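You operate a simulated robot arm through the tools that you are given. There is no shell and no other tool. Be economical: measure what you need, move in short steps, check, and stop when the job is done.

Carry out the task below with a simulated two-armed robot. There is one attempt and no reset: what you move stays moved.

## Task
Pick up the red toy boat from the top of the front wall-side table with one hand, pass it to the other hand and put it on the top of the back window-side table. Set down upright: toy boat.

Only the result counts: the job must be done as asked and must still hold three seconds after the hand-in. Knocking over, shifting, dropping, spilling or breaking anything else fails it.

## Robot
Two 7-joint arms with two-finger parallel grippers on one trunk, on a base that drives. Base frame: it is fixed to the floor where the robot stands at the start and does not move with it; the origin is under the middle of the robot, x ahead of it, y to its left, z up; the surface under the hand at the start is at about z = 740. Lengths are in mm, angles in rad, forces in N, time in s.
The left shoulder is at the start at [20, 138, 1100], the right one opposite. With the tool pointing down near the work surface each hand reaches from about 100 to 500 mm from the robot's upright axis, wherever it stands, measured 20 degrees to its own side. Places, roughly: top of the back window-side table [1000, 3500, 700]. Payload 1.57 kg a hand.
The TCP of each hand is the grasp point between the finger pads, 30 mm short of the fingertips. In the tool frame z runs along the fingers and y along their closing line. The gripper opens to 80 mm. The fingers are 17 mm wide and 12 mm thick; the gripper's body (40 by 82 mm) begins 80 mm behind the TCP.
Orientation is that of the tool frame in the base frame, as a unit quaternion [x, y, z, w]. With the fingers straight down and closing along the base's y, the tool's x points along the base's -x, its y along +y and its z along -z.

## Interface
- The arms move only by the tool jog_arm. It takes "left_increments", "right_increments" or both (then of equal length, played together; a hand with none holds still); each is a list of rows, each an object (a shift or turn left out is 0, a gripper value left out holds the last) with "delta_pos": the shift along the base's x, y, z in mm, a list of three; "delta_rot": the turn, a rotation vector about the base's x, y, z in rad, a list of three; "gripper": the gripper command, from -1 (shut) to 1 (fully open), values between in proportion. In form: [{"delta_pos": [dx, dy, dz], "delta_rot": [wx, wy, wz], "gripper": gripper}, ...]. A call has 1 to 10 rows; each row shifts and turns the commanded pose from where the row before left it. A row lasts 0.2 s, in which the tool goes at most 50 mm and 0.15 rad; a call with a longer step from one row to the next is refused whole, and so is a gripper value outside its range. A pose out of reach is approached as far as the arm can. The call stops where the force on the tool passes 40 N (or 10 N more than at its start, if that is more) or the arm is blocked; 0.2 s more then pass. The fingers move at their own pace (about 45 mm/s each) and stop on an object; they squeeze with about 43 N. The grip force told is the motor's: it shows also when the fingers shut on nothing. Time passes only in rows, and 0.2 s behind the last, so rows that do not move let the fingers close. It gives the time, the measured TCP pose, the force on the tool (base axes), the opening and the grip force at its end, in the units of the frame above (readings bear some noise), with the torque about the TCP (base axes, N m) and any sound that the robot's microphone picked up.
- Cameras (640 x 400 px; columns grow to the right, rows downward): "scene" is now at [189.6, -18, 991.8]; the picture's right is [-0.05, -1.00, 0.00], its down [-0.62, 0.03, -0.79] and it looks along [0.78, -0.04, -0.62] (base axes); focal length 214 px, centre (320, 200). "left" rides on the left gripper at [72, 7, -122] in its tool frame; the picture's right is [-0.09, 1.00, 0.00], its down [-0.84, -0.08, -0.54] and it looks along [-0.54, -0.05, 0.84] (tool axes); focal length 238 px, centre (320, 200). "right" rides on the right gripper at [72, -7, -122] in its tool frame; the picture's right is [0.09, 1.00, 0.00], its down [-0.84, 0.08, -0.54] and it looks along [-0.54, 0.05, 0.84] (tool axes); focal length 238 px, centre (320, 200). There is no depth. A picture from a camera that has moved, and an enlarged one, comes with that camera's place and axes in the base frame and with its lens. The place of the scene camera against the robot may be out by one fixed shift of up to 25 mm in any direction.
- camera(camera): a new picture of that camera. No time passes.
- lift_body(by): slides the trunk up (or, below 0, down) by that many mm; the arms and the scene camera ride with it, the base frame stays. It gives what a move gives, with no picture.
- roll_base(legs): drives the robot by 1 to 6 legs, each [ahead, left, turn to the left] in mm, mm and rad, along the robot's own axes; the way and the turn of a leg run together, so that a leg with both is an arc; at most 1500 mm and 3.142 rad a leg. The arms and the cameras ride along, it lands a little off, and it stops where it bumps. It gives what a move gives.
- turn_head(pan, tilt): turns the head with the scene camera to pan (to the left, within 1.047 rad either way) and tilt (down, from -0.506 to 1.204), counted from straight ahead of the robot. It gives what a move gives.
- enlarge(camera, box): a new picture of the part [left, top, right, bottom] of that camera's present view, enlarged. No time passes.
- finish_job(): hands the job in; it is judged then, once.

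Go step by step. Nothing tells you exact positions but the pictures and the camera data: compare them with the known pose of the tool, close in by small moves and look again before you grip or let go. The budget is 120 turns and 100 pictures, counting those below and the enlarged ones. Unless the task says otherwise, let go and move clear before handing in, and close with one line.

The tools are called as a command line: name --argument value ..., lists and objects as JSON in quotes. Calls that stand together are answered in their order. jog_arm: Moves the arms, as the interface text tells. Its arguments: {"type":"object","properties":{"left_increments":{"type":"array"},"right_increments":{"type":"array"}},"required":[]} The other tools are called the same way: lift_body (by) slides the trunk up or down; roll_base (legs) drives the base; turn_head (pan, tilt) turns the head that bears the scene camera; camera (camera) takes a picture; enlarge (camera, box) takes an enlarged picture of a part of a camera's view; finish_job () hands the job in.

At the start:

```text
time_s: 0.0
left_position: [330.6, 206.4, 977.9]
left_orientation: [-0.004, 0.994, 0.003, -0.105]
left_wrist_force: [0.3, -0.6, 0.6]
left_ft_torque: [0.01, 0.02, -0.01]
left_grip_width: 79.9
left_grasp_force: 0.0
right_position: [343.9, -143.3, 986.9]
right_orientation: [0.001, 0.996, -0.002, -0.09]
right_wrist_force: [-0.4, -0.2, 0.7]
right_ft_torque: [-0.03, 0.01, -0.02]
right_grip_width: 80.1
right_grasp_force: 0.1
trunk travel left (down, up): [-475.0, 765.0]
robot x, y, heading: [-1.5, 1.4, 0.003]
head pan, tilt: [-0.049, 0.667]
```

scene: 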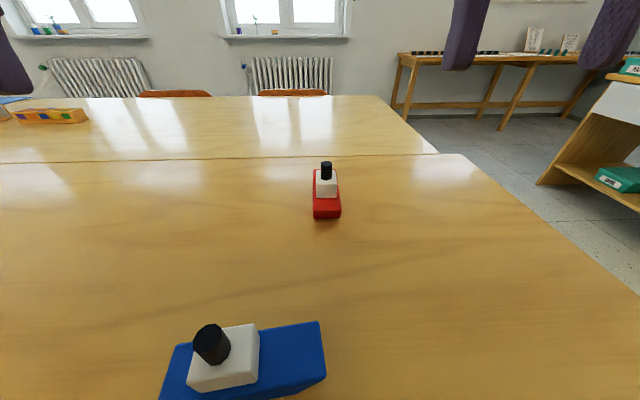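
right: 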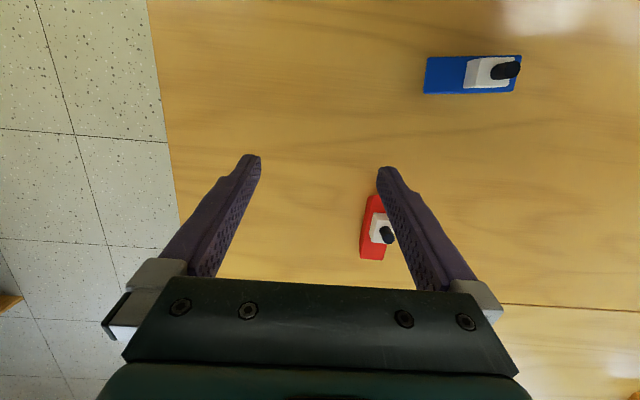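
left: 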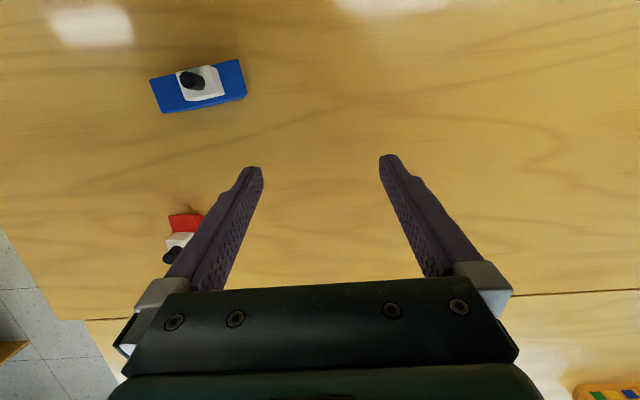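

I see the red boat ahead, lying along x at roughly (510, -42), with the blue boat closer at about (270, 40). I'll enlarge both views to measure the red boat.

enlarge --camera "scene" --box '[270, 140, 390, 230]'

enlarge --camera "right" --box '[320, 170, 440, 270]'

```text
4.44 times, centred on (330, 185) of scene
camera zoom: at [189.6, -18.0, 991.8], right [-0.05, -1.0, 0.0], down [-0.62, 0.03, -0.79], along [0.78, -0.04, -0.62], focal length 953 px, centre (276, 267)
```

zoom: 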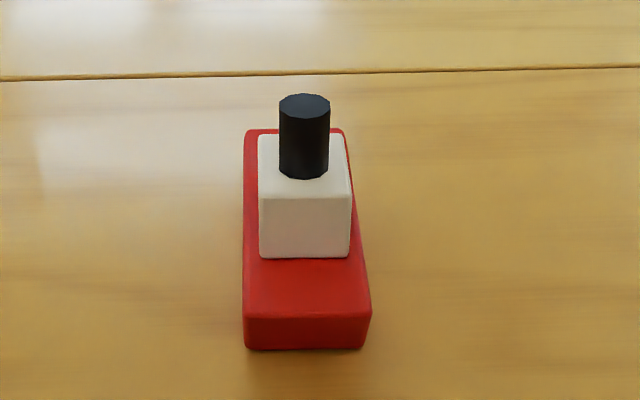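

```text
4.00 times, centred on (380, 220) of right
camera zoom: at [293.5, -148.7, 1120.3], right [-0.09, 1.0, 0.01], down [0.92, 0.08, 0.38], along [0.38, 0.04, -0.92], focal length 953 px, centre (80, 120)
```

zoom: 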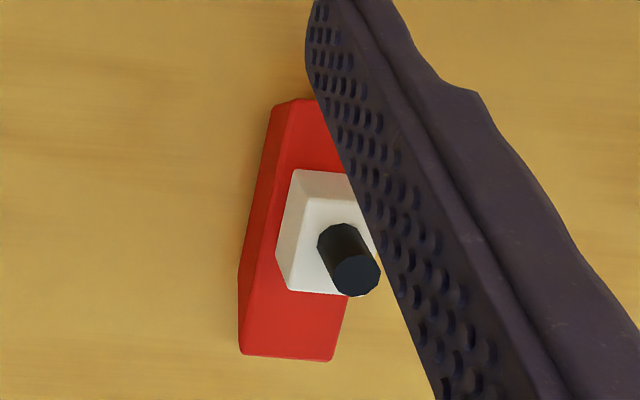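

The red boat is about 115 × 43 mm with its axis along x, near end at x≈435–455 and y≈-30 to -43. I'll bring the right hand above the near end, tilting it so the body leans back and leaves the far end free for the left hand.

jog_arm --right_increments '[{"delta_pos": [19, 22, -17], "delta_rot": [0, -0.14, 0], "gripper": 1}, {"delta_pos": [19, 22, -17], "delta_rot": [0, -0.14, 0]}, {"delta_pos": [19, 22, -17], "delta_rot": [0, -0.14, 0]}, {"delta_pos": [19, 22, -17], "delta_rot": [0, -0.14, 0]}, {"delta_pos": [19, 22, -17], "delta_rot": [0, -0.14, 0]}, {}]'

camera --camera "right"

camera --camera "scene"

```text
time_s: 1.4
left_position: [330.6, 208.0, 979.0]
left_orientation: [-0.004, 0.994, 0.003, -0.107]
left_wrist_force: [-0.9, -0.1, -0.1]
left_ft_torque: [0.0, 0.02, -0.01]
left_grip_width: 80.1
left_grasp_force: 0.0
right_position: [437.4, -30.7, 902.9]
right_orientation: [0.003, 0.966, -0.002, 0.259]
right_wrist_force: [0.6, 0.2, -0.5]
right_ft_torque: [-0.03, -0.04, 0.02]
right_grip_width: 80.0
right_grasp_force: 0.1
trunk travel left (down, up): [-475.0, 765.0]
robot x, y, heading: [-0.2, 0.4, 0.002]
head pan, tilt: [-0.049, 0.667]
```

```text
94 pictures are left
camera right: at [313.7, -37.7, 972.7], right [-0.07, 1.0, -0.05], down [0.46, 0.08, 0.89], along [0.89, 0.04, -0.46], focal length 238 px, centre (320, 200)
```

right: 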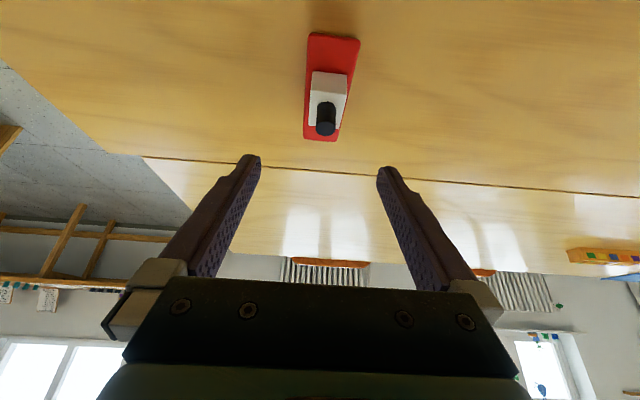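

```text
93 pictures are left
camera scene: at [189.6, -18.1, 991.8], right [-0.05, -1.0, 0.0], down [-0.62, 0.03, -0.79], along [0.78, -0.04, -0.62], focal length 214 px, centre (320, 200)
```

scene: 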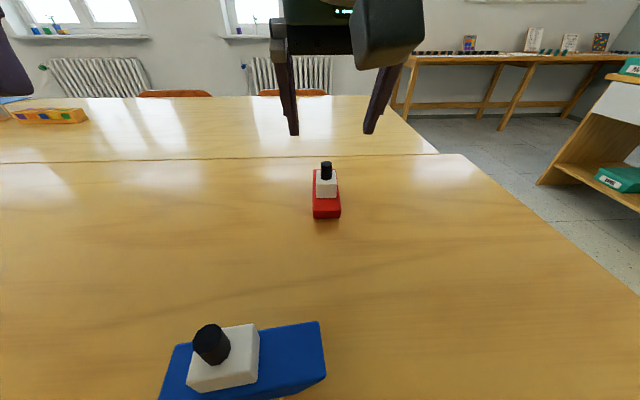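

The right hand's own camera puts the boat at x 433–548, y≈-30, with its top near z 768. The hand is aligned in y, so I'll lower it and check the height.

jog_arm --right_increments '[{"delta_pos": [3, 0, -30]}, {"delta_pos": [3, 0, -30]}, {"delta_pos": [3, 0, -30]}, {"delta_pos": [0, 0, -10]}, {}]'

camera --camera "right"

enlarge --camera "scene" --box '[240, 100, 400, 240]'

```text
time_s: 2.6
left_position: [331.8, 207.5, 978.7]
left_orientation: [-0.004, 0.994, 0.002, -0.107]
left_wrist_force: [0.3, -0.3, 0.2]
left_ft_torque: [0.01, 0.01, 0.0]
left_grip_width: 79.9
left_grasp_force: 0.1
right_position: [447.7, -32.0, 801.9]
right_orientation: [0.002, 0.966, -0.002, 0.257]
right_wrist_force: [-0.4, -0.2, -0.8]
right_ft_torque: [-0.02, -0.02, 0.02]
right_grip_width: 79.9
right_grasp_force: 0.1
trunk travel left (down, up): [-475.0, 765.0]
robot x, y, heading: [-0.7, -0.5, 0.005]
head pan, tilt: [-0.049, 0.667]
```

```text
92 pictures are left
camera right: at [323.6, -38.0, 872.9], right [-0.07, 1.0, -0.05], down [0.46, 0.08, 0.89], along [0.89, 0.04, -0.46], focal length 238 px, centre (320, 200)
```

right: 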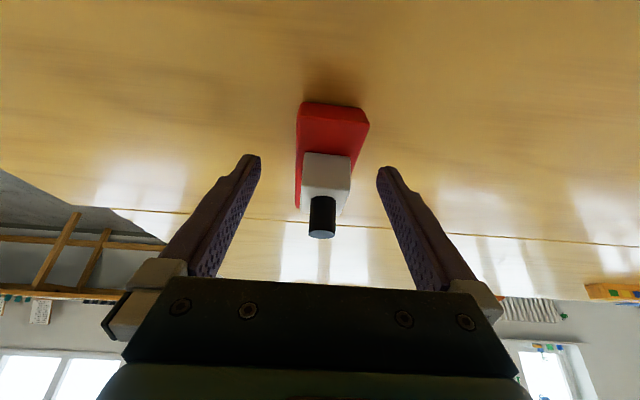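

```text
2.86 times, centred on (320, 170) of scene
camera zoom: at [189.6, -18.0, 991.8], right [-0.05, -1.0, 0.0], down [-0.62, 0.03, -0.79], along [0.78, -0.04, -0.62], focal length 613 px, centre (320, 286)
```

zoom: 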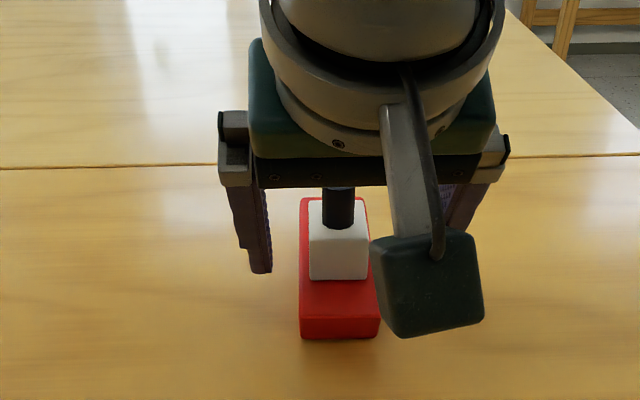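

The hull is about 20 mm tall, so I'll lower until the tips are just above the table. I'll shift y by +4 to centre.

jog_arm --right_increments '[{"delta_pos": [0, 4, -12]}, {"delta_pos": [0, 0, -8]}, {"delta_pos": [0, 0, -6]}, {"delta_pos": [0, 0, -3]}, {}]'

camera --camera "right"

enlarge --camera "scene" --box '[240, 120, 400, 240]'

```text
time_s: 3.8
left_position: [330.7, 207.2, 978.8]
left_orientation: [-0.004, 0.994, 0.003, -0.107]
left_wrist_force: [-0.7, -0.1, 0.4]
left_ft_torque: [0.03, -0.03, 0.0]
left_grip_width: 79.9
left_grasp_force: 0.0
right_position: [446.4, -27.5, 772.9]
right_orientation: [0.003, 0.966, -0.002, 0.257]
right_wrist_force: [0.6, -0.8, 0.3]
right_ft_torque: [-0.01, 0.03, 0.02]
right_grip_width: 80.0
right_grasp_force: 0.1
trunk travel left (down, up): [-475.0, 765.0]
robot x, y, heading: [4.6, 1.0, 0.0]
head pan, tilt: [-0.049, 0.667]
```

```text
90 pictures are left
camera right: at [323.1, -34.5, 843.1], right [-0.07, 1.0, -0.05], down [0.46, 0.08, 0.89], along [0.89, 0.04, -0.46], focal length 238 px, centre (320, 200)
```

right: 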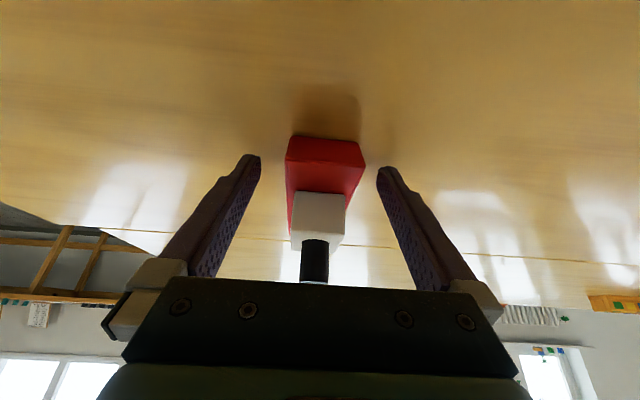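

```text
3.33 times, centred on (320, 180) of scene
camera zoom: at [189.6, -18.0, 991.8], right [-0.05, -1.0, 0.0], down [-0.62, 0.03, -0.79], along [0.78, -0.04, -0.62], focal length 715 px, centre (320, 267)
```

zoom: 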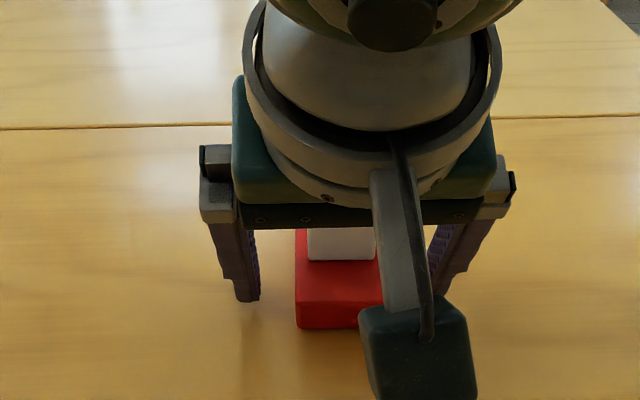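

The tips straddle the hull about 22 mm in from its near end and just above the table. I'll close the right gripper.

jog_arm --right_increments '[{"gripper": -1}, {}, {}, {}, {}]'

camera --camera "right"

```text
time_s: 5.0
left_position: [329.7, 207.9, 978.3]
left_orientation: [-0.003, 0.994, 0.003, -0.107]
left_wrist_force: [-0.8, 0.3, -0.9]
left_ft_torque: [0.01, -0.06, -0.02]
left_grip_width: 79.8
left_grasp_force: 0.1
right_position: [446.3, -27.6, 773.8]
right_orientation: [0.002, 0.966, -0.002, 0.257]
right_wrist_force: [-0.6, -0.5, 0.3]
right_ft_torque: [0.0, -0.03, -0.03]
right_grip_width: 43.0
right_grasp_force: 39.7
trunk travel left (down, up): [-475.0, 765.0]
robot x, y, heading: [-0.8, 1.4, 0.003]
head pan, tilt: [-0.049, 0.667]
```

```text
88 pictures are left
camera right: at [323.2, -34.6, 843.3], right [-0.07, 1.0, -0.05], down [0.46, 0.08, 0.89], along [0.89, 0.04, -0.46], focal length 238 px, centre (320, 200)
```

right: 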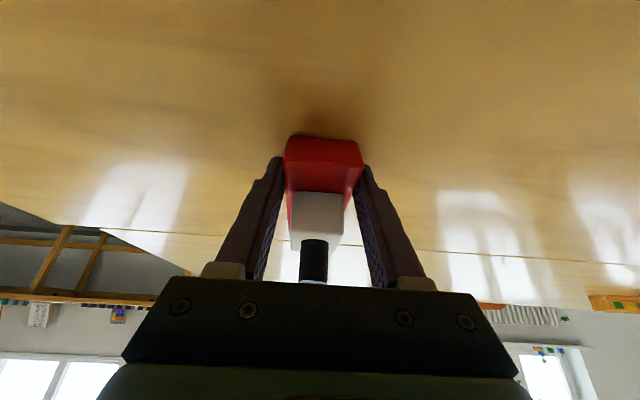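

The boat is gripped at 43 mm. I'll lift it gently.

jog_arm --right_increments '[{"delta_pos": [0, 0, 10]}, {"delta_pos": [0, 0, 20]}, {"delta_pos": [0, 0, 30]}, {"delta_pos": [0, 0, 30]}, {"delta_pos": [0, 0, 30]}, {"delta_pos": [0, 0, 30]}, {}]'

camera --camera "scene"

camera --camera "right"

```text
time_s: 6.6
left_position: [330.8, 206.4, 978.0]
left_orientation: [-0.003, 0.994, 0.002, -0.107]
left_wrist_force: [0.3, -0.2, -0.8]
left_ft_torque: [0.0, -0.03, -0.01]
left_grip_width: 80.1
left_grasp_force: 0.1
right_position: [448.6, -27.1, 923.0]
right_orientation: [0.003, 0.966, -0.003, 0.257]
right_wrist_force: [0.2, -0.8, -0.6]
right_ft_torque: [0.02, 0.05, -0.01]
right_grip_width: 42.9
right_grasp_force: 42.8
trunk travel left (down, up): [-475.0, 765.0]
robot x, y, heading: [-0.2, -0.3, -0.001]
head pan, tilt: [-0.049, 0.667]
```

```text
87 pictures are left
camera scene: at [189.5, -18.0, 991.8], right [-0.05, -1.0, 0.0], down [-0.62, 0.03, -0.79], along [0.78, -0.04, -0.62], focal length 214 px, centre (320, 200)
```

scene: 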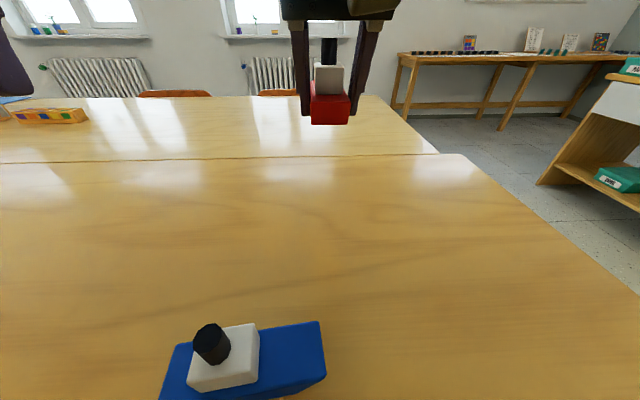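

```text
86 pictures are left
camera right: at [323.0, -34.1, 993.3], right [-0.07, 1.0, -0.05], down [0.46, 0.08, 0.89], along [0.89, 0.04, -0.46], focal length 238 px, centre (320, 200)
```

right: 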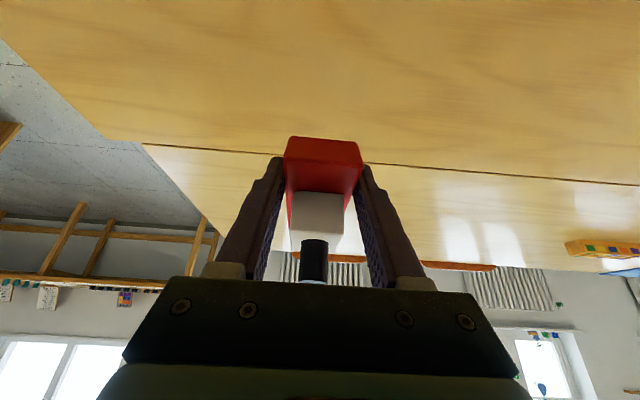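

The boat is held firmly and level. Now I'll turn the right hand a quarter left, so the boat lies along y with its free end toward the left hand, and turn the left hand a quarter right so it points straight down.

jog_arm --right_increments '[{"delta_pos": [-12, -4, 2], "delta_rot": [0, 0, 0.143]}, {"delta_pos": [-12, -4, 2], "delta_rot": [0, 0, 0.143]}, {"delta_pos": [-12, -4, 2], "delta_rot": [0, 0, 0.143]}, {"delta_pos": [-12, -4, 2], "delta_rot": [0, 0, 0.143]}, {"delta_pos": [-12, -4, 2], "delta_rot": [0, 0, 0.143]}, {"delta_pos": [-12, -4, 2], "delta_rot": [0, 0, 0.143]}, {"delta_pos": [-12, -4, 2], "delta_rot": [0, 0, 0.143]}, {"delta_pos": [-12, -4, 2], "delta_rot": [0, 0, 0.143]}, {"delta_pos": [-12, -4, 2], "delta_rot": [0, 0, 0.143]}, {"delta_pos": [-11, -4, 0], "delta_rot": [0, 0, 0.143]}]' --left_increments '[{"delta_rot": [0, -0.107, 0]}, {"delta_rot": [0, -0.107, 0]}, {"delta_rot": [0, 0, -0.143]}, {"delta_rot": [0, 0, -0.143]}, {"delta_rot": [0, 0, -0.143]}, {"delta_rot": [0, 0, -0.143]}, {"delta_rot": [0, 0, -0.143]}, {"delta_rot": [0, 0, -0.143]}, {"delta_rot": [0, 0, -0.143]}, {"delta_rot": [0, 0, -0.143]}]'

jog_arm --right_increments '[{"delta_rot": [0, 0, 0.142]}, {}, {}, {}]' --left_increments '[{"delta_rot": [0, 0, -0.143]}, {"delta_rot": [0, 0, -0.143]}, {"delta_rot": [0, 0, -0.142]}, {}]'

camera --camera "scene"

camera --camera "left"

```text
time_s: 8.9
left_position: [329.9, 207.9, 967.3]
left_orientation: [0.538, 0.843, -0.004, -0.016]
left_wrist_force: [-0.3, -0.5, -0.6]
left_ft_torque: [0.0, 0.02, -0.05]
left_grip_width: 80.0
left_grasp_force: 0.1
right_position: [287.4, -87.6, 847.6]
right_orientation: [-0.538, 0.813, 0.153, 0.162]
right_wrist_force: [0.1, 0.5, 0.8]
right_ft_torque: [0.01, 0.03, 0.01]
right_grip_width: 42.7
right_grasp_force: 43.2
right hand out of reach, approached as far as the arm can: row 8, 9, 10
trunk travel left (down, up): [-475.0, 765.0]
robot x, y, heading: [1.5, -2.2, -0.003]
head pan, tilt: [-0.049, 0.667]
stopped in row 10 (right hand): the arm was blocked; the commanded pose is now the measured one
```

```text
time_s: 9.9
left_position: [328.5, 208.5, 967.2]
left_orientation: [0.704, 0.71, -0.003, -0.018]
left_wrist_force: [0.2, -0.4, -0.6]
left_ft_torque: [0.0, 0.01, 0.01]
left_grip_width: 80.1
left_grasp_force: 0.1
right_position: [286.8, -87.5, 847.1]
right_orientation: [-0.539, 0.812, 0.154, 0.162]
right_wrist_force: [0.1, -0.3, -1.1]
right_ft_torque: [-0.02, 0.01, 0.0]
right_grip_width: 43.0
right_grasp_force: 43.2
right hand out of reach, approached as far as the arm can: row 1
trunk travel left (down, up): [-475.0, 765.0]
robot x, y, heading: [-0.5, 3.1, -0.002]
head pan, tilt: [-0.049, 0.667]
```

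```text
85 pictures are left
camera scene: at [189.6, -18.0, 991.8], right [-0.05, -1.0, 0.0], down [-0.62, 0.03, -0.79], along [0.78, -0.04, -0.62], focal length 214 px, centre (320, 200)
```

scene: 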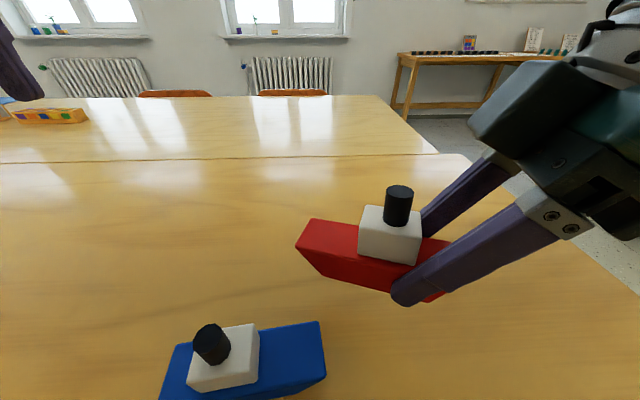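

```text
84 pictures are left
camera left: at [337.6, 277.3, 1090.4], right [1.0, -0.08, -0.03], down [-0.06, -0.85, 0.52], along [-0.07, -0.52, -0.85], focal length 238 px, centre (320, 200)
```

left: 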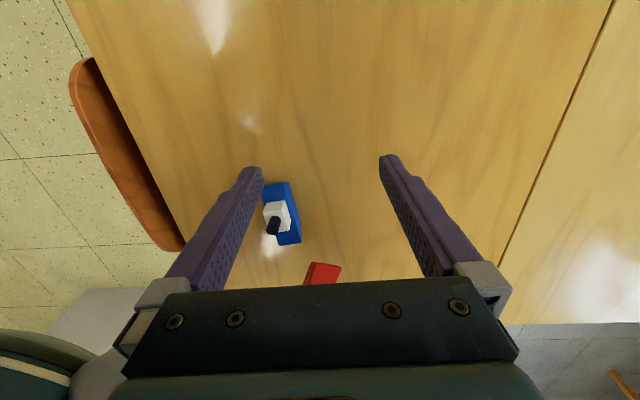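

The right arm ran into its reach limit and sagged to z≈847 at a yaw of about 1.17 rad, with the boat still held. I'll raise it and move it outward with this orientation, then see what it can reach.

jog_arm --right_increments '[{"delta_pos": [10, -5, 20]}, {"delta_pos": [10, -5, 20]}, {"delta_pos": [10, -5, 20]}, {"delta_pos": [10, -5, 20]}, {}]'

```text
time_s: 11.2
left_position: [329.0, 206.8, 967.2]
left_orientation: [0.705, 0.709, -0.001, -0.017]
left_wrist_force: [0.4, -0.4, 0.5]
left_ft_torque: [0.01, 0.0, -0.04]
left_grip_width: 80.1
left_grasp_force: 0.1
right_position: [286.6, -87.6, 846.7]
right_orientation: [-0.539, 0.812, 0.154, 0.162]
right_wrist_force: [-0.7, 0.0, -2.0]
right_ft_torque: [-0.01, -0.01, -0.03]
right_grip_width: 42.9
right_grasp_force: 42.9
right hand out of reach, approached as far as the arm can: row 1, 2, 3, 4
trunk travel left (down, up): [-475.0, 765.0]
robot x, y, heading: [-0.0, -0.8, -0.001]
head pan, tilt: [-0.049, 0.667]
```

The arm sits at a joint limit, so I'll back the turn off a little along the way it came.

jog_arm --right_increments '[{"delta_pos": [8, 0, 5], "delta_rot": [0, 0, -0.14]}, {"delta_pos": [8, 0, 10], "delta_rot": [0, 0, -0.14]}, {"delta_pos": [8, 0, 15], "delta_rot": [0, 0, -0.1]}, {"delta_pos": [8, 0, 15]}, {"delta_pos": [8, 0, 15]}, {}]'

```text
time_s: 12.6
left_position: [327.9, 207.0, 966.9]
left_orientation: [0.704, 0.71, 0.0, -0.017]
left_wrist_force: [1.0, 0.6, -0.1]
left_ft_torque: [0.05, 0.03, 0.02]
left_grip_width: 80.0
left_grasp_force: 0.0
right_position: [325.7, -86.6, 910.4]
right_orientation: [-0.378, 0.898, 0.12, 0.19]
right_wrist_force: [1.1, 0.5, -0.6]
right_ft_torque: [-0.01, -0.01, 0.0]
right_grip_width: 43.0
right_grasp_force: 43.0
trunk travel left (down, up): [-475.0, 765.0]
robot x, y, heading: [-3.3, -3.0, 0.0]
head pan, tilt: [-0.049, 0.667]
```

The right arm is free again, with yaw about 0.8 rad. I'll test how far the left can yaw further, and how far the right can when moved outward.

jog_arm --right_increments '[{"delta_pos": [5, -15, 10], "delta_rot": [0, 0, 0.1]}, {"delta_pos": [5, -15, 10], "delta_rot": [0, 0, 0.1]}, {"delta_pos": [5, -15, 10], "delta_rot": [0, 0, 0.1]}, {}]' --left_increments '[{"delta_rot": [0, 0, -0.14]}, {"delta_rot": [0, 0, -0.14]}, {"delta_rot": [0, 0, -0.14]}, {}]'

```text
time_s: 13.6
left_position: [327.9, 209.2, 966.5]
left_orientation: [0.836, 0.549, 0.0, -0.019]
left_wrist_force: [-0.2, -0.3, 0.0]
left_ft_torque: [0.03, 0.0, 0.03]
left_grip_width: 80.3
left_grasp_force: 0.1
right_position: [322.4, -114.9, 942.6]
right_orientation: [-0.467, 0.856, 0.134, 0.177]
right_wrist_force: [0.6, 0.6, -1.0]
right_ft_torque: [-0.02, 0.01, -0.05]
right_grip_width: 43.0
right_grasp_force: 43.3
right hand out of reach, approached as far as the arm can: row 2, 3
trunk travel left (down, up): [-475.0, 765.0]
robot x, y, heading: [-0.2, -0.1, -0.001]
head pan, tilt: [-0.049, 0.667]
```

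The left yaws freely, while the right is limited near 1.0 rad with the boat now pitched about 4°. I'll settle on right yaw ≈0.9, relevel the boat, and then match the left to it.

jog_arm --right_increments '[{"delta_pos": [5, 0, -3], "delta_rot": [0, 0, -0.12]}, {"delta_pos": [5, 0, -3], "delta_rot": [0.032, -0.095, 0]}, {}, {}]' --left_increments '[{"delta_rot": [0, 0, -0.14]}, {"delta_rot": [0, 0, -0.1]}, {}, {}]'

```text
time_s: 14.6
left_position: [328.4, 207.4, 964.4]
left_orientation: [0.895, 0.445, 0.0, -0.019]
left_wrist_force: [0.2, 0.1, 0.2]
left_ft_torque: [0.0, 0.02, -0.06]
left_grip_width: 80.0
left_grasp_force: 0.0
right_position: [331.8, -114.3, 935.6]
right_orientation: [-0.438, 0.86, 0.123, 0.23]
right_wrist_force: [-0.1, -0.5, -0.7]
right_ft_torque: [-0.02, 0.01, -0.02]
right_grip_width: 43.0
right_grasp_force: 43.0
trunk travel left (down, up): [-475.0, 765.0]
robot x, y, heading: [-1.6, -0.5, -0.001]
head pan, tilt: [-0.049, 0.667]
```

The boat is level with heading 0.946 rad, and its far end should be near (392, -31). I'll bring the left hand in line with it, beyond that far end, and look.

jog_arm --left_increments '[{"delta_pos": [21, -36, -2], "delta_rot": [-0.034, -0.017, 0.024], "gripper": 1}, {"delta_pos": [21, -36, -2]}, {"delta_pos": [21, -36, -2]}, {"delta_pos": [21, -36, -2]}, {"delta_pos": [21, -36, -2]}, {}, {}]'

camera --camera "left"

camera --camera "scene"

```text
time_s: 16.1
left_position: [433.5, 26.9, 955.5]
left_orientation: [0.891, 0.454, 0.005, 0.003]
left_wrist_force: [-0.3, -0.2, 0.1]
left_ft_torque: [0.03, -0.02, 0.04]
left_grip_width: 80.2
left_grasp_force: 0.1
right_position: [332.1, -114.1, 936.0]
right_orientation: [-0.439, 0.86, 0.124, 0.229]
right_wrist_force: [0.3, -0.8, -0.8]
right_ft_torque: [0.01, 0.03, -0.01]
right_grip_width: 43.2
right_grasp_force: 42.4
trunk travel left (down, up): [-475.0, 765.0]
robot x, y, heading: [3.6, -1.1, 0.0]
head pan, tilt: [-0.049, 0.667]
```

```text
83 pictures are left
camera left: at [479.0, 82.0, 1077.7], right [0.75, -0.66, 0.01], down [-0.56, -0.63, 0.54], along [-0.35, -0.41, -0.84], focal length 238 px, centre (320, 200)
```

left: 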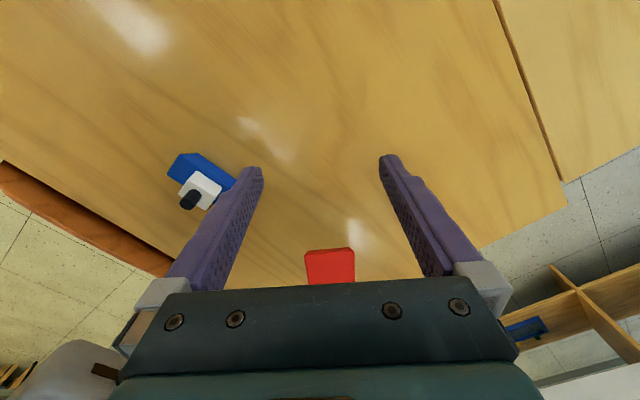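

```text
82 pictures are left
camera scene: at [189.6, -18.1, 991.8], right [-0.05, -1.0, 0.0], down [-0.62, 0.03, -0.79], along [0.78, -0.04, -0.62], focal length 214 px, centre (320, 200)
```

scene: 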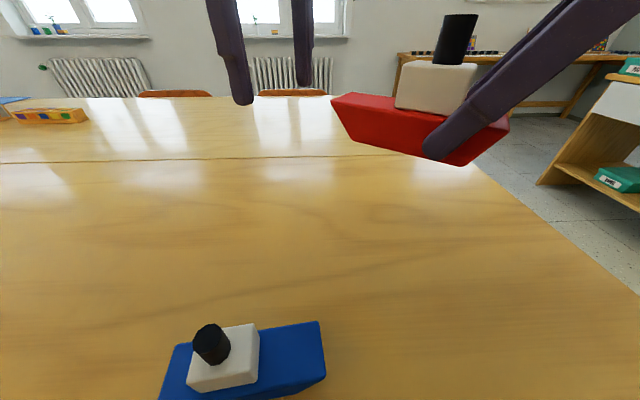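

The left view agrees with the prediction to within a few mm. I'll slide the left hand in over the boat's far end, straddling it, and then lower slightly.

jog_arm --left_increments '[{"delta_pos": [-13, -18, 0]}, {"delta_pos": [-13, -18, 0]}, {"delta_pos": [-13, -19, -3]}, {"delta_pos": [-14, -19, -6]}, {"delta_pos": [0, 0, -6]}, {}]'

camera --camera "left"

camera --camera "scene"

```text
time_s: 17.6
left_position: [381.5, -47.0, 942.2]
left_orientation: [0.891, 0.454, 0.005, 0.005]
left_wrist_force: [0.2, -0.3, 0.4]
left_ft_torque: [-0.01, 0.03, -0.04]
left_grip_width: 80.3
left_grasp_force: 0.0
right_position: [330.9, -113.6, 936.1]
right_orientation: [-0.438, 0.86, 0.124, 0.23]
right_wrist_force: [-0.5, 0.0, -1.2]
right_ft_torque: [-0.04, 0.02, -0.04]
right_grip_width: 42.9
right_grasp_force: 42.9
trunk travel left (down, up): [-475.0, 765.0]
robot x, y, heading: [-1.8, 0.3, 0.0]
head pan, tilt: [-0.049, 0.667]
```

```text
81 pictures are left
camera left: at [426.6, 8.0, 1064.2], right [0.75, -0.66, 0.01], down [-0.56, -0.63, 0.54], along [-0.35, -0.41, -0.84], focal length 238 px, centre (320, 200)
```

left: 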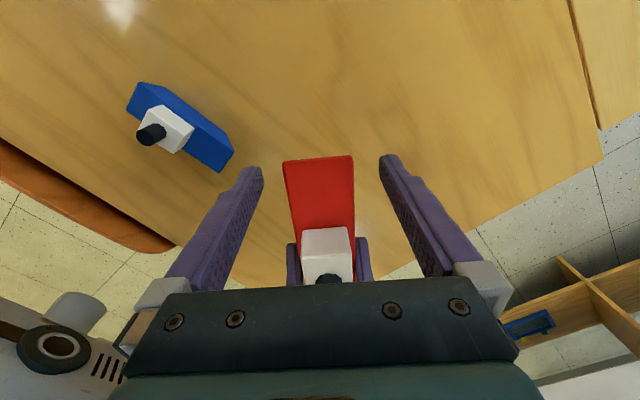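

```text
80 pictures are left
camera scene: at [189.6, -18.0, 991.8], right [-0.05, -1.0, 0.0], down [-0.62, 0.03, -0.79], along [0.78, -0.04, -0.62], focal length 214 px, centre (320, 200)
```

scene: 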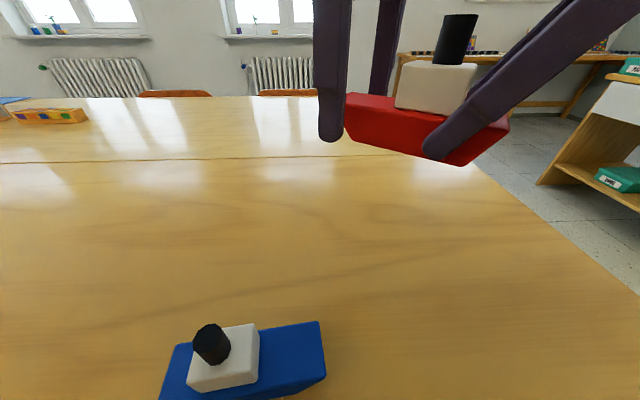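

The left is well centred but only about 12 mm in from the end. I'll move 10 mm deeper, lower by 7 mm, and look again.

jog_arm --left_increments '[{"delta_pos": [-6, -8, -3]}, {"delta_pos": [0, 0, -4]}, {}]'

enlarge --camera "scene" --box '[290, 0, 530, 180]'

camera --camera "left"

```text
time_s: 18.4
left_position: [373.6, -54.5, 934.4]
left_orientation: [0.891, 0.454, 0.005, 0.004]
left_wrist_force: [0.4, -0.7, 1.0]
left_ft_torque: [-0.03, 0.0, 0.0]
left_grip_width: 79.8
left_grasp_force: 0.1
right_position: [332.1, -115.0, 937.1]
right_orientation: [-0.438, 0.86, 0.124, 0.23]
right_wrist_force: [-0.4, 0.0, -0.5]
right_ft_torque: [-0.02, -0.01, 0.01]
right_grip_width: 43.1
right_grasp_force: 43.2
trunk travel left (down, up): [-475.0, 765.0]
robot x, y, heading: [0.2, 0.4, 0.001]
head pan, tilt: [-0.049, 0.667]
```

```text
2.22 times, centred on (410, 90) of scene
camera zoom: at [189.6, -18.0, 991.8], right [-0.05, -1.0, 0.0], down [-0.62, 0.03, -0.79], along [0.78, -0.04, -0.62], focal length 477 px, centre (120, 444)
```

zoom: 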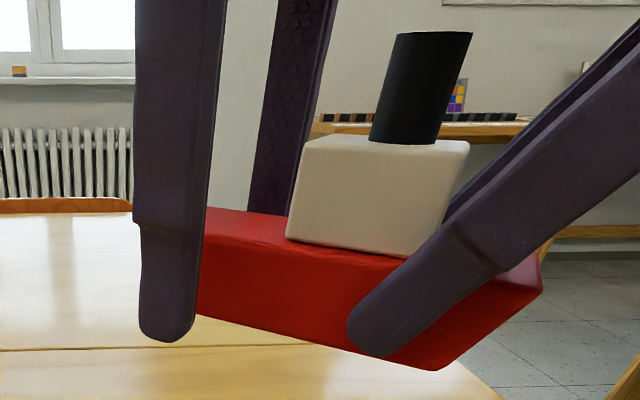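

```text
78 pictures are left
camera left: at [420.3, 0.7, 1057.8], right [0.75, -0.66, 0.01], down [-0.56, -0.63, 0.54], along [-0.35, -0.41, -0.84], focal length 238 px, centre (320, 200)
```

left: 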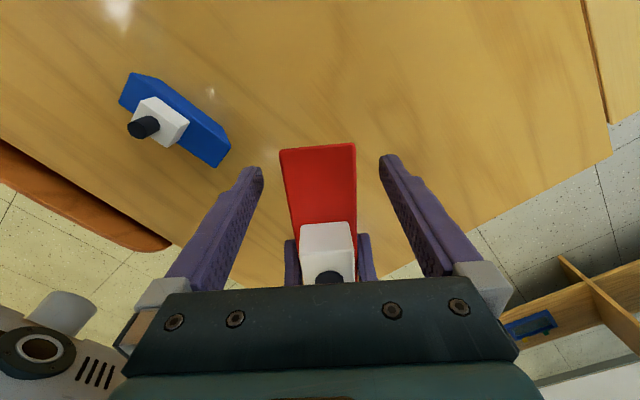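

Aligned and at the right height, so I'll close the left gripper while the right keeps holding.

jog_arm --left_increments '[{"gripper": -1}, {}, {}, {}, {}, {}]'

camera --camera "left"

enlarge --camera "scene" --box '[290, 0, 530, 180]'

```text
time_s: 19.8
left_position: [375.0, -54.7, 934.6]
left_orientation: [0.891, 0.453, 0.005, 0.004]
left_wrist_force: [2.6, -1.5, -0.7]
left_ft_torque: [0.3, 0.47, 0.17]
left_grip_width: 43.3
left_grasp_force: 42.9
right_position: [332.9, -114.3, 936.3]
right_orientation: [-0.438, 0.86, 0.124, 0.229]
right_wrist_force: [-0.3, 1.2, -0.3]
right_ft_torque: [-0.34, -0.47, -0.01]
right_grip_width: 42.9
right_grasp_force: 42.9
trunk travel left (down, up): [-475.0, 765.0]
robot x, y, heading: [0.3, -2.6, 0.005]
head pan, tilt: [-0.049, 0.667]
```

```text
77 pictures are left
camera left: at [420.3, 0.7, 1057.8], right [0.75, -0.66, 0.01], down [-0.56, -0.63, 0.54], along [-0.35, -0.41, -0.84], focal length 238 px, centre (320, 200)
```

left: 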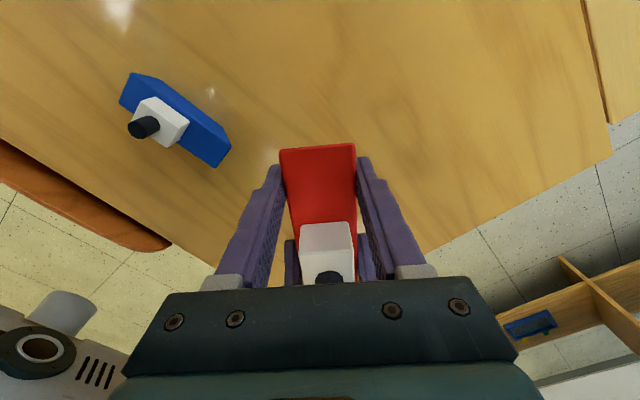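

```text
2.22 times, centred on (410, 90) of scene
camera zoom: at [189.6, -18.0, 991.8], right [-0.05, -1.0, 0.0], down [-0.62, 0.03, -0.79], along [0.78, -0.04, -0.62], focal length 477 px, centre (120, 444)
```

zoom: 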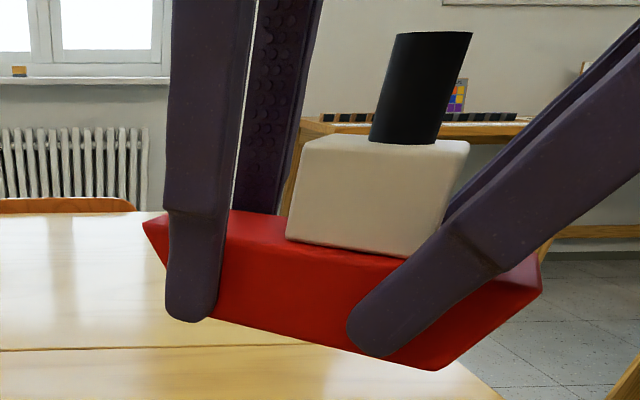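

Both hands hold the hull. I'll open the right gripper and back it away along its own axis.

jog_arm --right_increments '[{"gripper": 1}, {}, {}, {}]'

jog_arm --right_increments '[{"delta_pos": [-6, -9, 18]}, {"delta_pos": [-6, -9, 18]}, {"delta_pos": [-6, -9, 18]}, {"delta_pos": [-6, -9, 18]}, {"delta_pos": [-6, -9, 18]}, {"delta_pos": [0, -30, 10]}, {"delta_pos": [0, -30, 10]}, {}]'

camera --camera "scene"

camera --camera "left"

```text
time_s: 20.8
left_position: [375.7, -53.4, 935.7]
left_orientation: [0.891, 0.453, 0.005, 0.005]
left_wrist_force: [-0.6, 0.3, 0.8]
left_ft_torque: [0.02, 0.0, 0.01]
left_grip_width: 43.2
left_grasp_force: 43.0
right_position: [332.5, -113.2, 937.7]
right_orientation: [-0.438, 0.86, 0.124, 0.23]
right_wrist_force: [-0.2, 0.6, 0.1]
right_ft_torque: [-0.03, 0.01, 0.01]
right_grip_width: 80.1
right_grasp_force: 0.1
trunk travel left (down, up): [-475.0, 765.0]
robot x, y, heading: [1.3, 0.1, -0.003]
head pan, tilt: [-0.049, 0.667]
```

```text
time_s: 21.7
left_position: [375.0, -54.6, 935.9]
left_orientation: [0.891, 0.455, 0.005, 0.004]
left_wrist_force: [0.1, 0.9, -0.5]
left_ft_torque: [0.03, -0.02, 0.02]
left_grip_width: 42.9
left_grasp_force: 42.9
right_position: [280.5, -148.3, 946.0]
right_orientation: [-0.455, 0.871, 0.13, 0.129]
right_wrist_force: [-0.4, -0.1, 0.5]
right_ft_torque: [0.01, 0.0, 0.0]
right_grip_width: 80.0
right_grasp_force: 0.0
trunk travel left (down, up): [-475.0, 765.0]
robot x, y, heading: [-1.0, -3.5, -0.004]
head pan, tilt: [-0.049, 0.667]
stopped in row 4 (right hand): the arm was blocked; the commanded pose is now the measured one
```

```text
75 pictures are left
camera scene: at [189.6, -18.0, 991.8], right [-0.05, -1.0, 0.0], down [-0.62, 0.03, -0.79], along [0.78, -0.04, -0.62], focal length 214 px, centre (320, 200)
```

scene: 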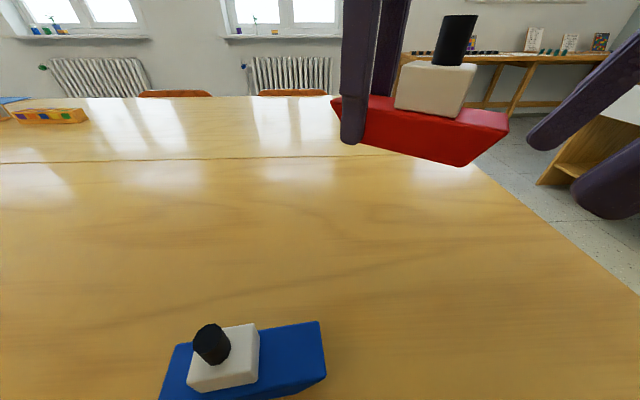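

```text
74 pictures are left
camera left: at [420.4, 0.8, 1057.7], right [0.75, -0.66, 0.01], down [-0.56, -0.63, 0.54], along [-0.35, -0.41, -0.84], focal length 238 px, centre (320, 200)
```

left: 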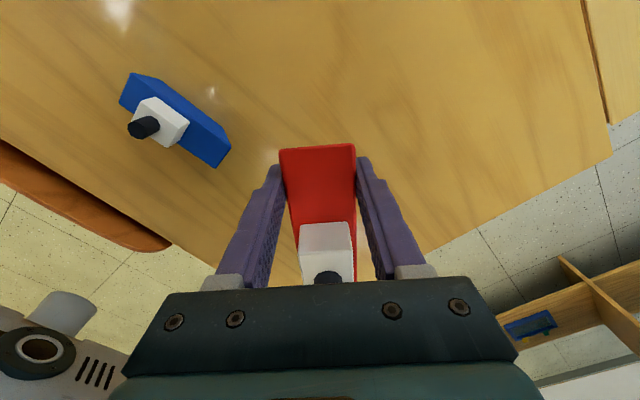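

The boat is now in the left hand alone, and the right is clear. I'll tuck both arms: the left back to its own side with the boat higher, and the right untwisted.

jog_arm --left_increments '[{"delta_pos": [-11, 34, 11], "delta_rot": [0, 0, 0.108]}, {"delta_pos": [-11, 34, 11], "delta_rot": [0, 0, 0.108]}, {"delta_pos": [-11, 34, 11], "delta_rot": [0, 0, 0.108]}, {"delta_pos": [-11, 34, 11], "delta_rot": [0, 0, 0.108]}, {"delta_pos": [-11, 34, 11], "delta_rot": [0, 0, 0.108]}, {"delta_pos": [-11, 34, 11], "delta_rot": [0, 0, 0.108]}, {}, {}]' --right_increments '[{"delta_pos": [4, -3, 5], "delta_rot": [0, 0, -0.12]}, {"delta_pos": [4, -3, 5], "delta_rot": [0, 0, -0.12]}, {"delta_pos": [4, -3, 8], "delta_rot": [0, 0, -0.12]}, {"delta_pos": [4, -3, 8], "delta_rot": [0, 0, -0.12]}, {"delta_pos": [4, -3, 8], "delta_rot": [0, 0, -0.12]}, {"delta_pos": [4, -3, 8], "delta_rot": [0, 0, -0.12]}, {}, {}]'

turn_head --pan 1.0 --tilt 0.35

camera --camera "scene"

```text
time_s: 23.3
left_position: [294.4, 158.4, 964.2]
left_orientation: [0.704, 0.705, 0.005, -0.079]
left_wrist_force: [0.0, -0.5, -0.7]
left_ft_torque: [0.05, 0.0, 0.0]
left_grip_width: 43.2
left_grasp_force: 42.9
right_position: [279.8, -171.0, 935.3]
right_orientation: [-0.118, 0.988, 0.062, 0.075]
right_wrist_force: [0.0, 0.1, -0.1]
right_ft_torque: [-0.01, 0.01, 0.03]
right_grip_width: 79.5
right_grasp_force: 0.2
trunk travel left (down, up): [-475.0, 765.0]
robot x, y, heading: [1.8, -3.8, 0.003]
head pan, tilt: [-0.049, 0.667]
stopped in row 7 (left hand): the arm was blocked; the commanded pose is now the measured one
```

```text
time_s: 24.6
left_position: [293.8, 158.2, 962.9]
left_orientation: [0.705, 0.705, 0.006, -0.078]
left_wrist_force: [-0.3, 0.5, -1.2]
left_ft_torque: [0.04, 0.02, 0.01]
left_grip_width: 43.2
left_grasp_force: 42.5
right_position: [280.5, -170.0, 937.1]
right_orientation: [-0.117, 0.988, 0.062, 0.074]
right_wrist_force: [0.3, -0.1, -0.5]
right_ft_torque: [-0.01, 0.01, 0.0]
right_grip_width: 79.9
right_grasp_force: 0.1
trunk travel left (down, up): [-475.0, 765.0]
robot x, y, heading: [-1.2, -1.7, -0.0]
head pan, tilt: [1.0, 0.351]
```

```text
73 pictures are left
camera scene: at [153.9, 64.5, 1020.4], right [0.84, -0.54, 0.0], down [-0.19, -0.29, -0.94], along [0.51, 0.79, -0.34], focal length 214 px, centre (320, 200)
```

scene: 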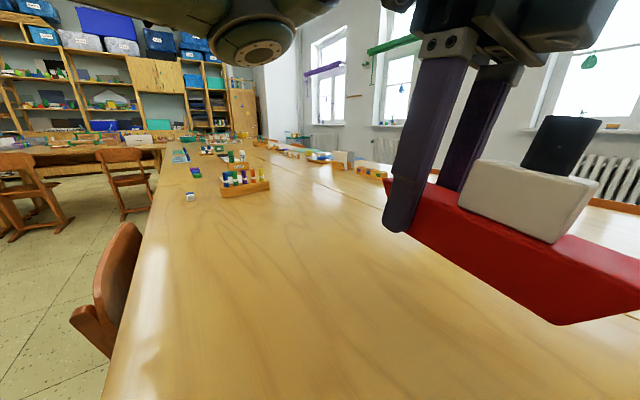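

The boat is safe in the left hand. The target table is about 3.5 m to the left and on the window side, so I need to survey for a driving route.

turn_head --pan 0.6 --tilt 0.2

camera --camera "scene"

turn_head --pan -0.9 --tilt 0.4

camera --camera "scene"

```text
time_s: 25.5
left_position: [292.6, 157.5, 964.5]
left_orientation: [0.704, 0.706, 0.006, -0.079]
left_wrist_force: [-0.4, -0.3, -0.8]
left_ft_torque: [0.03, -0.01, -0.02]
left_grip_width: 43.1
left_grasp_force: 42.6
right_position: [280.9, -170.0, 934.9]
right_orientation: [-0.118, 0.988, 0.062, 0.075]
right_wrist_force: [0.1, 0.5, -0.5]
right_ft_torque: [0.03, -0.01, -0.01]
right_grip_width: 80.0
right_grasp_force: 0.1
trunk travel left (down, up): [-475.0, 765.0]
robot x, y, heading: [1.8, -4.5, 0.0]
head pan, tilt: [0.6, 0.201]
```

```text
72 pictures are left
camera scene: at [180.4, 38.9, 1034.4], right [0.57, -0.82, 0.0], down [-0.16, -0.11, -0.98], along [0.81, 0.55, -0.2], focal length 214 px, centre (320, 200)
```

scene: 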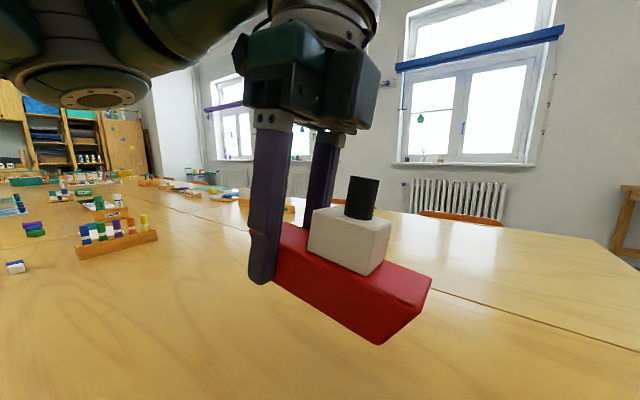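

```text
time_s: 27.1
left_position: [293.4, 159.0, 964.1]
left_orientation: [0.705, 0.705, 0.006, -0.078]
left_wrist_force: [0.1, -0.5, -0.5]
left_ft_torque: [0.02, 0.01, 0.01]
left_grip_width: 43.2
left_grasp_force: 43.5
right_position: [279.5, -169.4, 937.1]
right_orientation: [-0.119, 0.988, 0.062, 0.075]
right_wrist_force: [0.6, 0.4, 0.6]
right_ft_torque: [0.03, 0.01, 0.01]
right_grip_width: 80.1
right_grasp_force: 0.0
trunk travel left (down, up): [-475.0, 765.0]
robot x, y, heading: [2.9, -0.7, -0.005]
head pan, tilt: [-0.901, 0.4]
```

```text
71 pictures are left
camera scene: at [161.1, -86.4, 1015.9], right [-0.78, -0.62, 0.0], down [-0.24, 0.3, -0.92], along [0.57, -0.72, -0.39], focal length 214 px, centre (320, 200)
```

scene: 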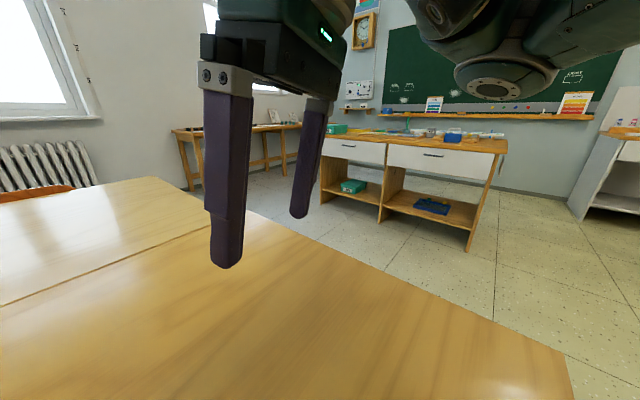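

The front end of the tables is at y≈-350 and the teacher's desk front at y≈-1880, with a wide window aisle beyond x≈1500. I'll go around the front: back off a little, then strafe right to y≈-1100.

roll_base --legs '[[-120, 0, 0], [0, -1100, 0]]'

turn_head --pan 0.0 --tilt 0.45

camera --camera "scene"

```text
time_s: 33.5
left_position: [169.3, -937.3, 964.0]
left_orientation: [0.706, 0.704, 0.005, -0.079]
left_wrist_force: [0.0, 0.0, -1.2]
left_ft_torque: [0.01, 0.01, -0.02]
left_grip_width: 43.4
left_grasp_force: 42.8
right_position: [153.9, -1263.9, 934.6]
right_orientation: [-0.114, 0.989, 0.062, 0.075]
right_wrist_force: [-0.2, -0.4, 0.7]
right_ft_torque: [0.01, 0.02, -0.02]
right_grip_width: 80.3
right_grasp_force: 0.0
trunk travel left (down, up): [-475.0, 765.0]
robot x, y, heading: [-123.5, -1087.3, -0.002]
head pan, tilt: [-0.901, 0.4]
```

```text
time_s: 34.7
left_position: [169.4, -936.0, 963.5]
left_orientation: [0.707, 0.703, 0.005, -0.079]
left_wrist_force: [0.9, -0.7, -2.0]
left_ft_torque: [0.03, 0.01, 0.02]
left_grip_width: 43.0
left_grasp_force: 43.0
right_position: [154.0, -1264.1, 935.9]
right_orientation: [-0.113, 0.989, 0.061, 0.073]
right_wrist_force: [1.0, -0.3, 0.3]
right_ft_torque: [-0.02, 0.0, 0.02]
right_grip_width: 80.0
right_grasp_force: 0.0
trunk travel left (down, up): [-475.0, 765.0]
robot x, y, heading: [-127.6, -1091.0, -0.003]
head pan, tilt: [0.0, 0.45]
```

```text
70 pictures are left
camera scene: at [71.0, -1107.1, 1011.2], right [-0.01, -1.0, 0.0], down [-0.44, 0.0, -0.9], along [0.9, -0.01, -0.44], focal length 214 px, centre (320, 200)
```

scene: 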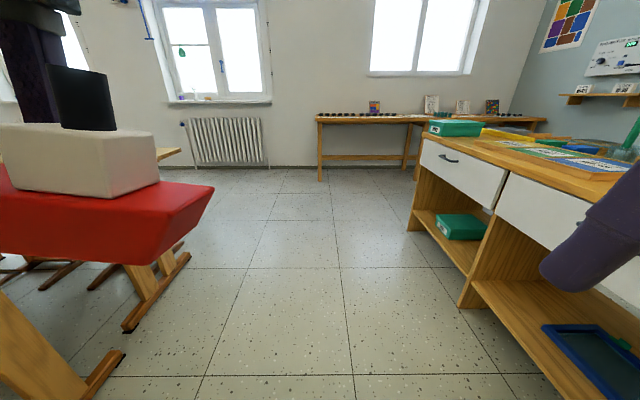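

The corridor between the table end and the desk is clear, with the wall at x≈3400 and a bench at x≈2740. I'll drive ahead to x≈2000, then turn left to face along the window aisle.

roll_base --legs '[[1100, 0, 0], [1020, 0, 0], [0, 0, 1.571]]'

turn_head --pan 0.3 --tilt 0.35

camera --camera "scene"

turn_head --pan -0.15 --tilt 0.35

camera --camera "scene"

```text
time_s: 49.1
left_position: [1844.2, -786.4, 963.9]
left_orientation: [-0.015, 0.997, -0.052, -0.058]
left_wrist_force: [-0.6, 0.8, -1.2]
left_ft_torque: [0.0, 0.04, 0.04]
left_grip_width: 42.9
left_grasp_force: 43.3
right_position: [2171.4, -790.2, 936.6]
right_orientation: [0.791, -0.605, -0.095, -0.008]
right_wrist_force: [-0.6, 1.0, 0.9]
right_ft_torque: [0.03, -0.06, 0.02]
right_grip_width: 79.8
right_grasp_force: 0.1
trunk travel left (down, up): [-475.0, 765.0]
robot x, y, heading: [2008.3, -1073.5, 1.599]
head pan, tilt: [0.0, 0.45]
```

```text
time_s: 49.9
left_position: [1843.0, -786.9, 963.5]
left_orientation: [-0.014, 0.997, -0.053, -0.059]
left_wrist_force: [0.7, -0.2, -0.6]
left_ft_torque: [0.0, 0.02, 0.02]
left_grip_width: 43.2
left_grasp_force: 42.7
right_position: [2171.3, -790.4, 934.8]
right_orientation: [0.791, -0.605, -0.096, -0.007]
right_wrist_force: [-0.6, -0.6, -0.6]
right_ft_torque: [0.02, 0.03, 0.0]
right_grip_width: 80.2
right_grasp_force: 0.1
trunk travel left (down, up): [-475.0, 765.0]
robot x, y, heading: [2005.6, -1075.9, 1.601]
head pan, tilt: [0.3, 0.351]
```

```text
69 pictures are left
camera scene: at [1980.5, -900.7, 1020.4], right [0.95, 0.32, 0.0], down [0.11, -0.33, -0.94], along [-0.3, 0.89, -0.34], focal length 214 px, centre (320, 200)
```

scene: 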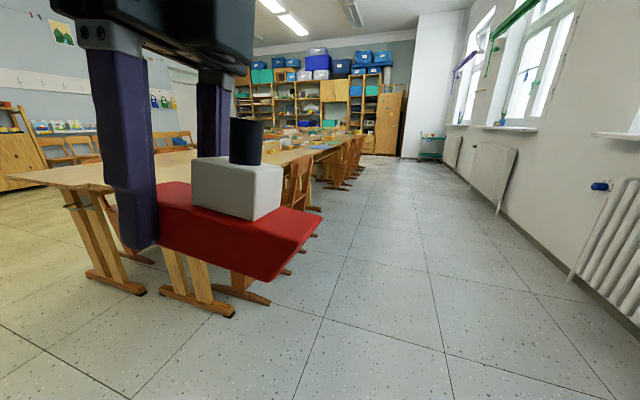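

```text
time_s: 50.8
left_position: [1844.1, -786.4, 963.2]
left_orientation: [-0.014, 0.997, -0.053, -0.058]
left_wrist_force: [0.0, -0.4, 0.0]
left_ft_torque: [0.02, 0.0, 0.0]
left_grip_width: 42.5
left_grasp_force: 43.0
right_position: [2170.8, -790.9, 936.4]
right_orientation: [0.79, -0.605, -0.096, -0.007]
right_wrist_force: [0.9, -1.3, 0.6]
right_ft_torque: [0.0, -0.01, 0.0]
right_grip_width: 79.9
right_grasp_force: 0.1
trunk travel left (down, up): [-475.0, 765.0]
robot x, y, heading: [2007.9, -1075.4, 1.597]
head pan, tilt: [-0.15, 0.351]
```

```text
68 pictures are left
camera scene: at [2021.7, -896.4, 1020.4], right [0.99, -0.12, 0.0], down [-0.04, -0.34, -0.94], along [0.11, 0.93, -0.34], focal length 214 px, centre (320, 200)
```

scene: 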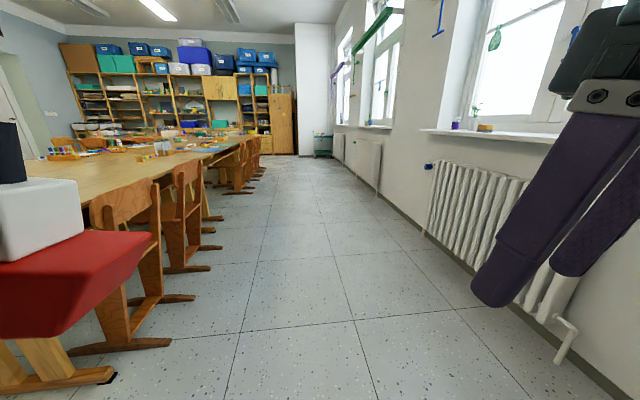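

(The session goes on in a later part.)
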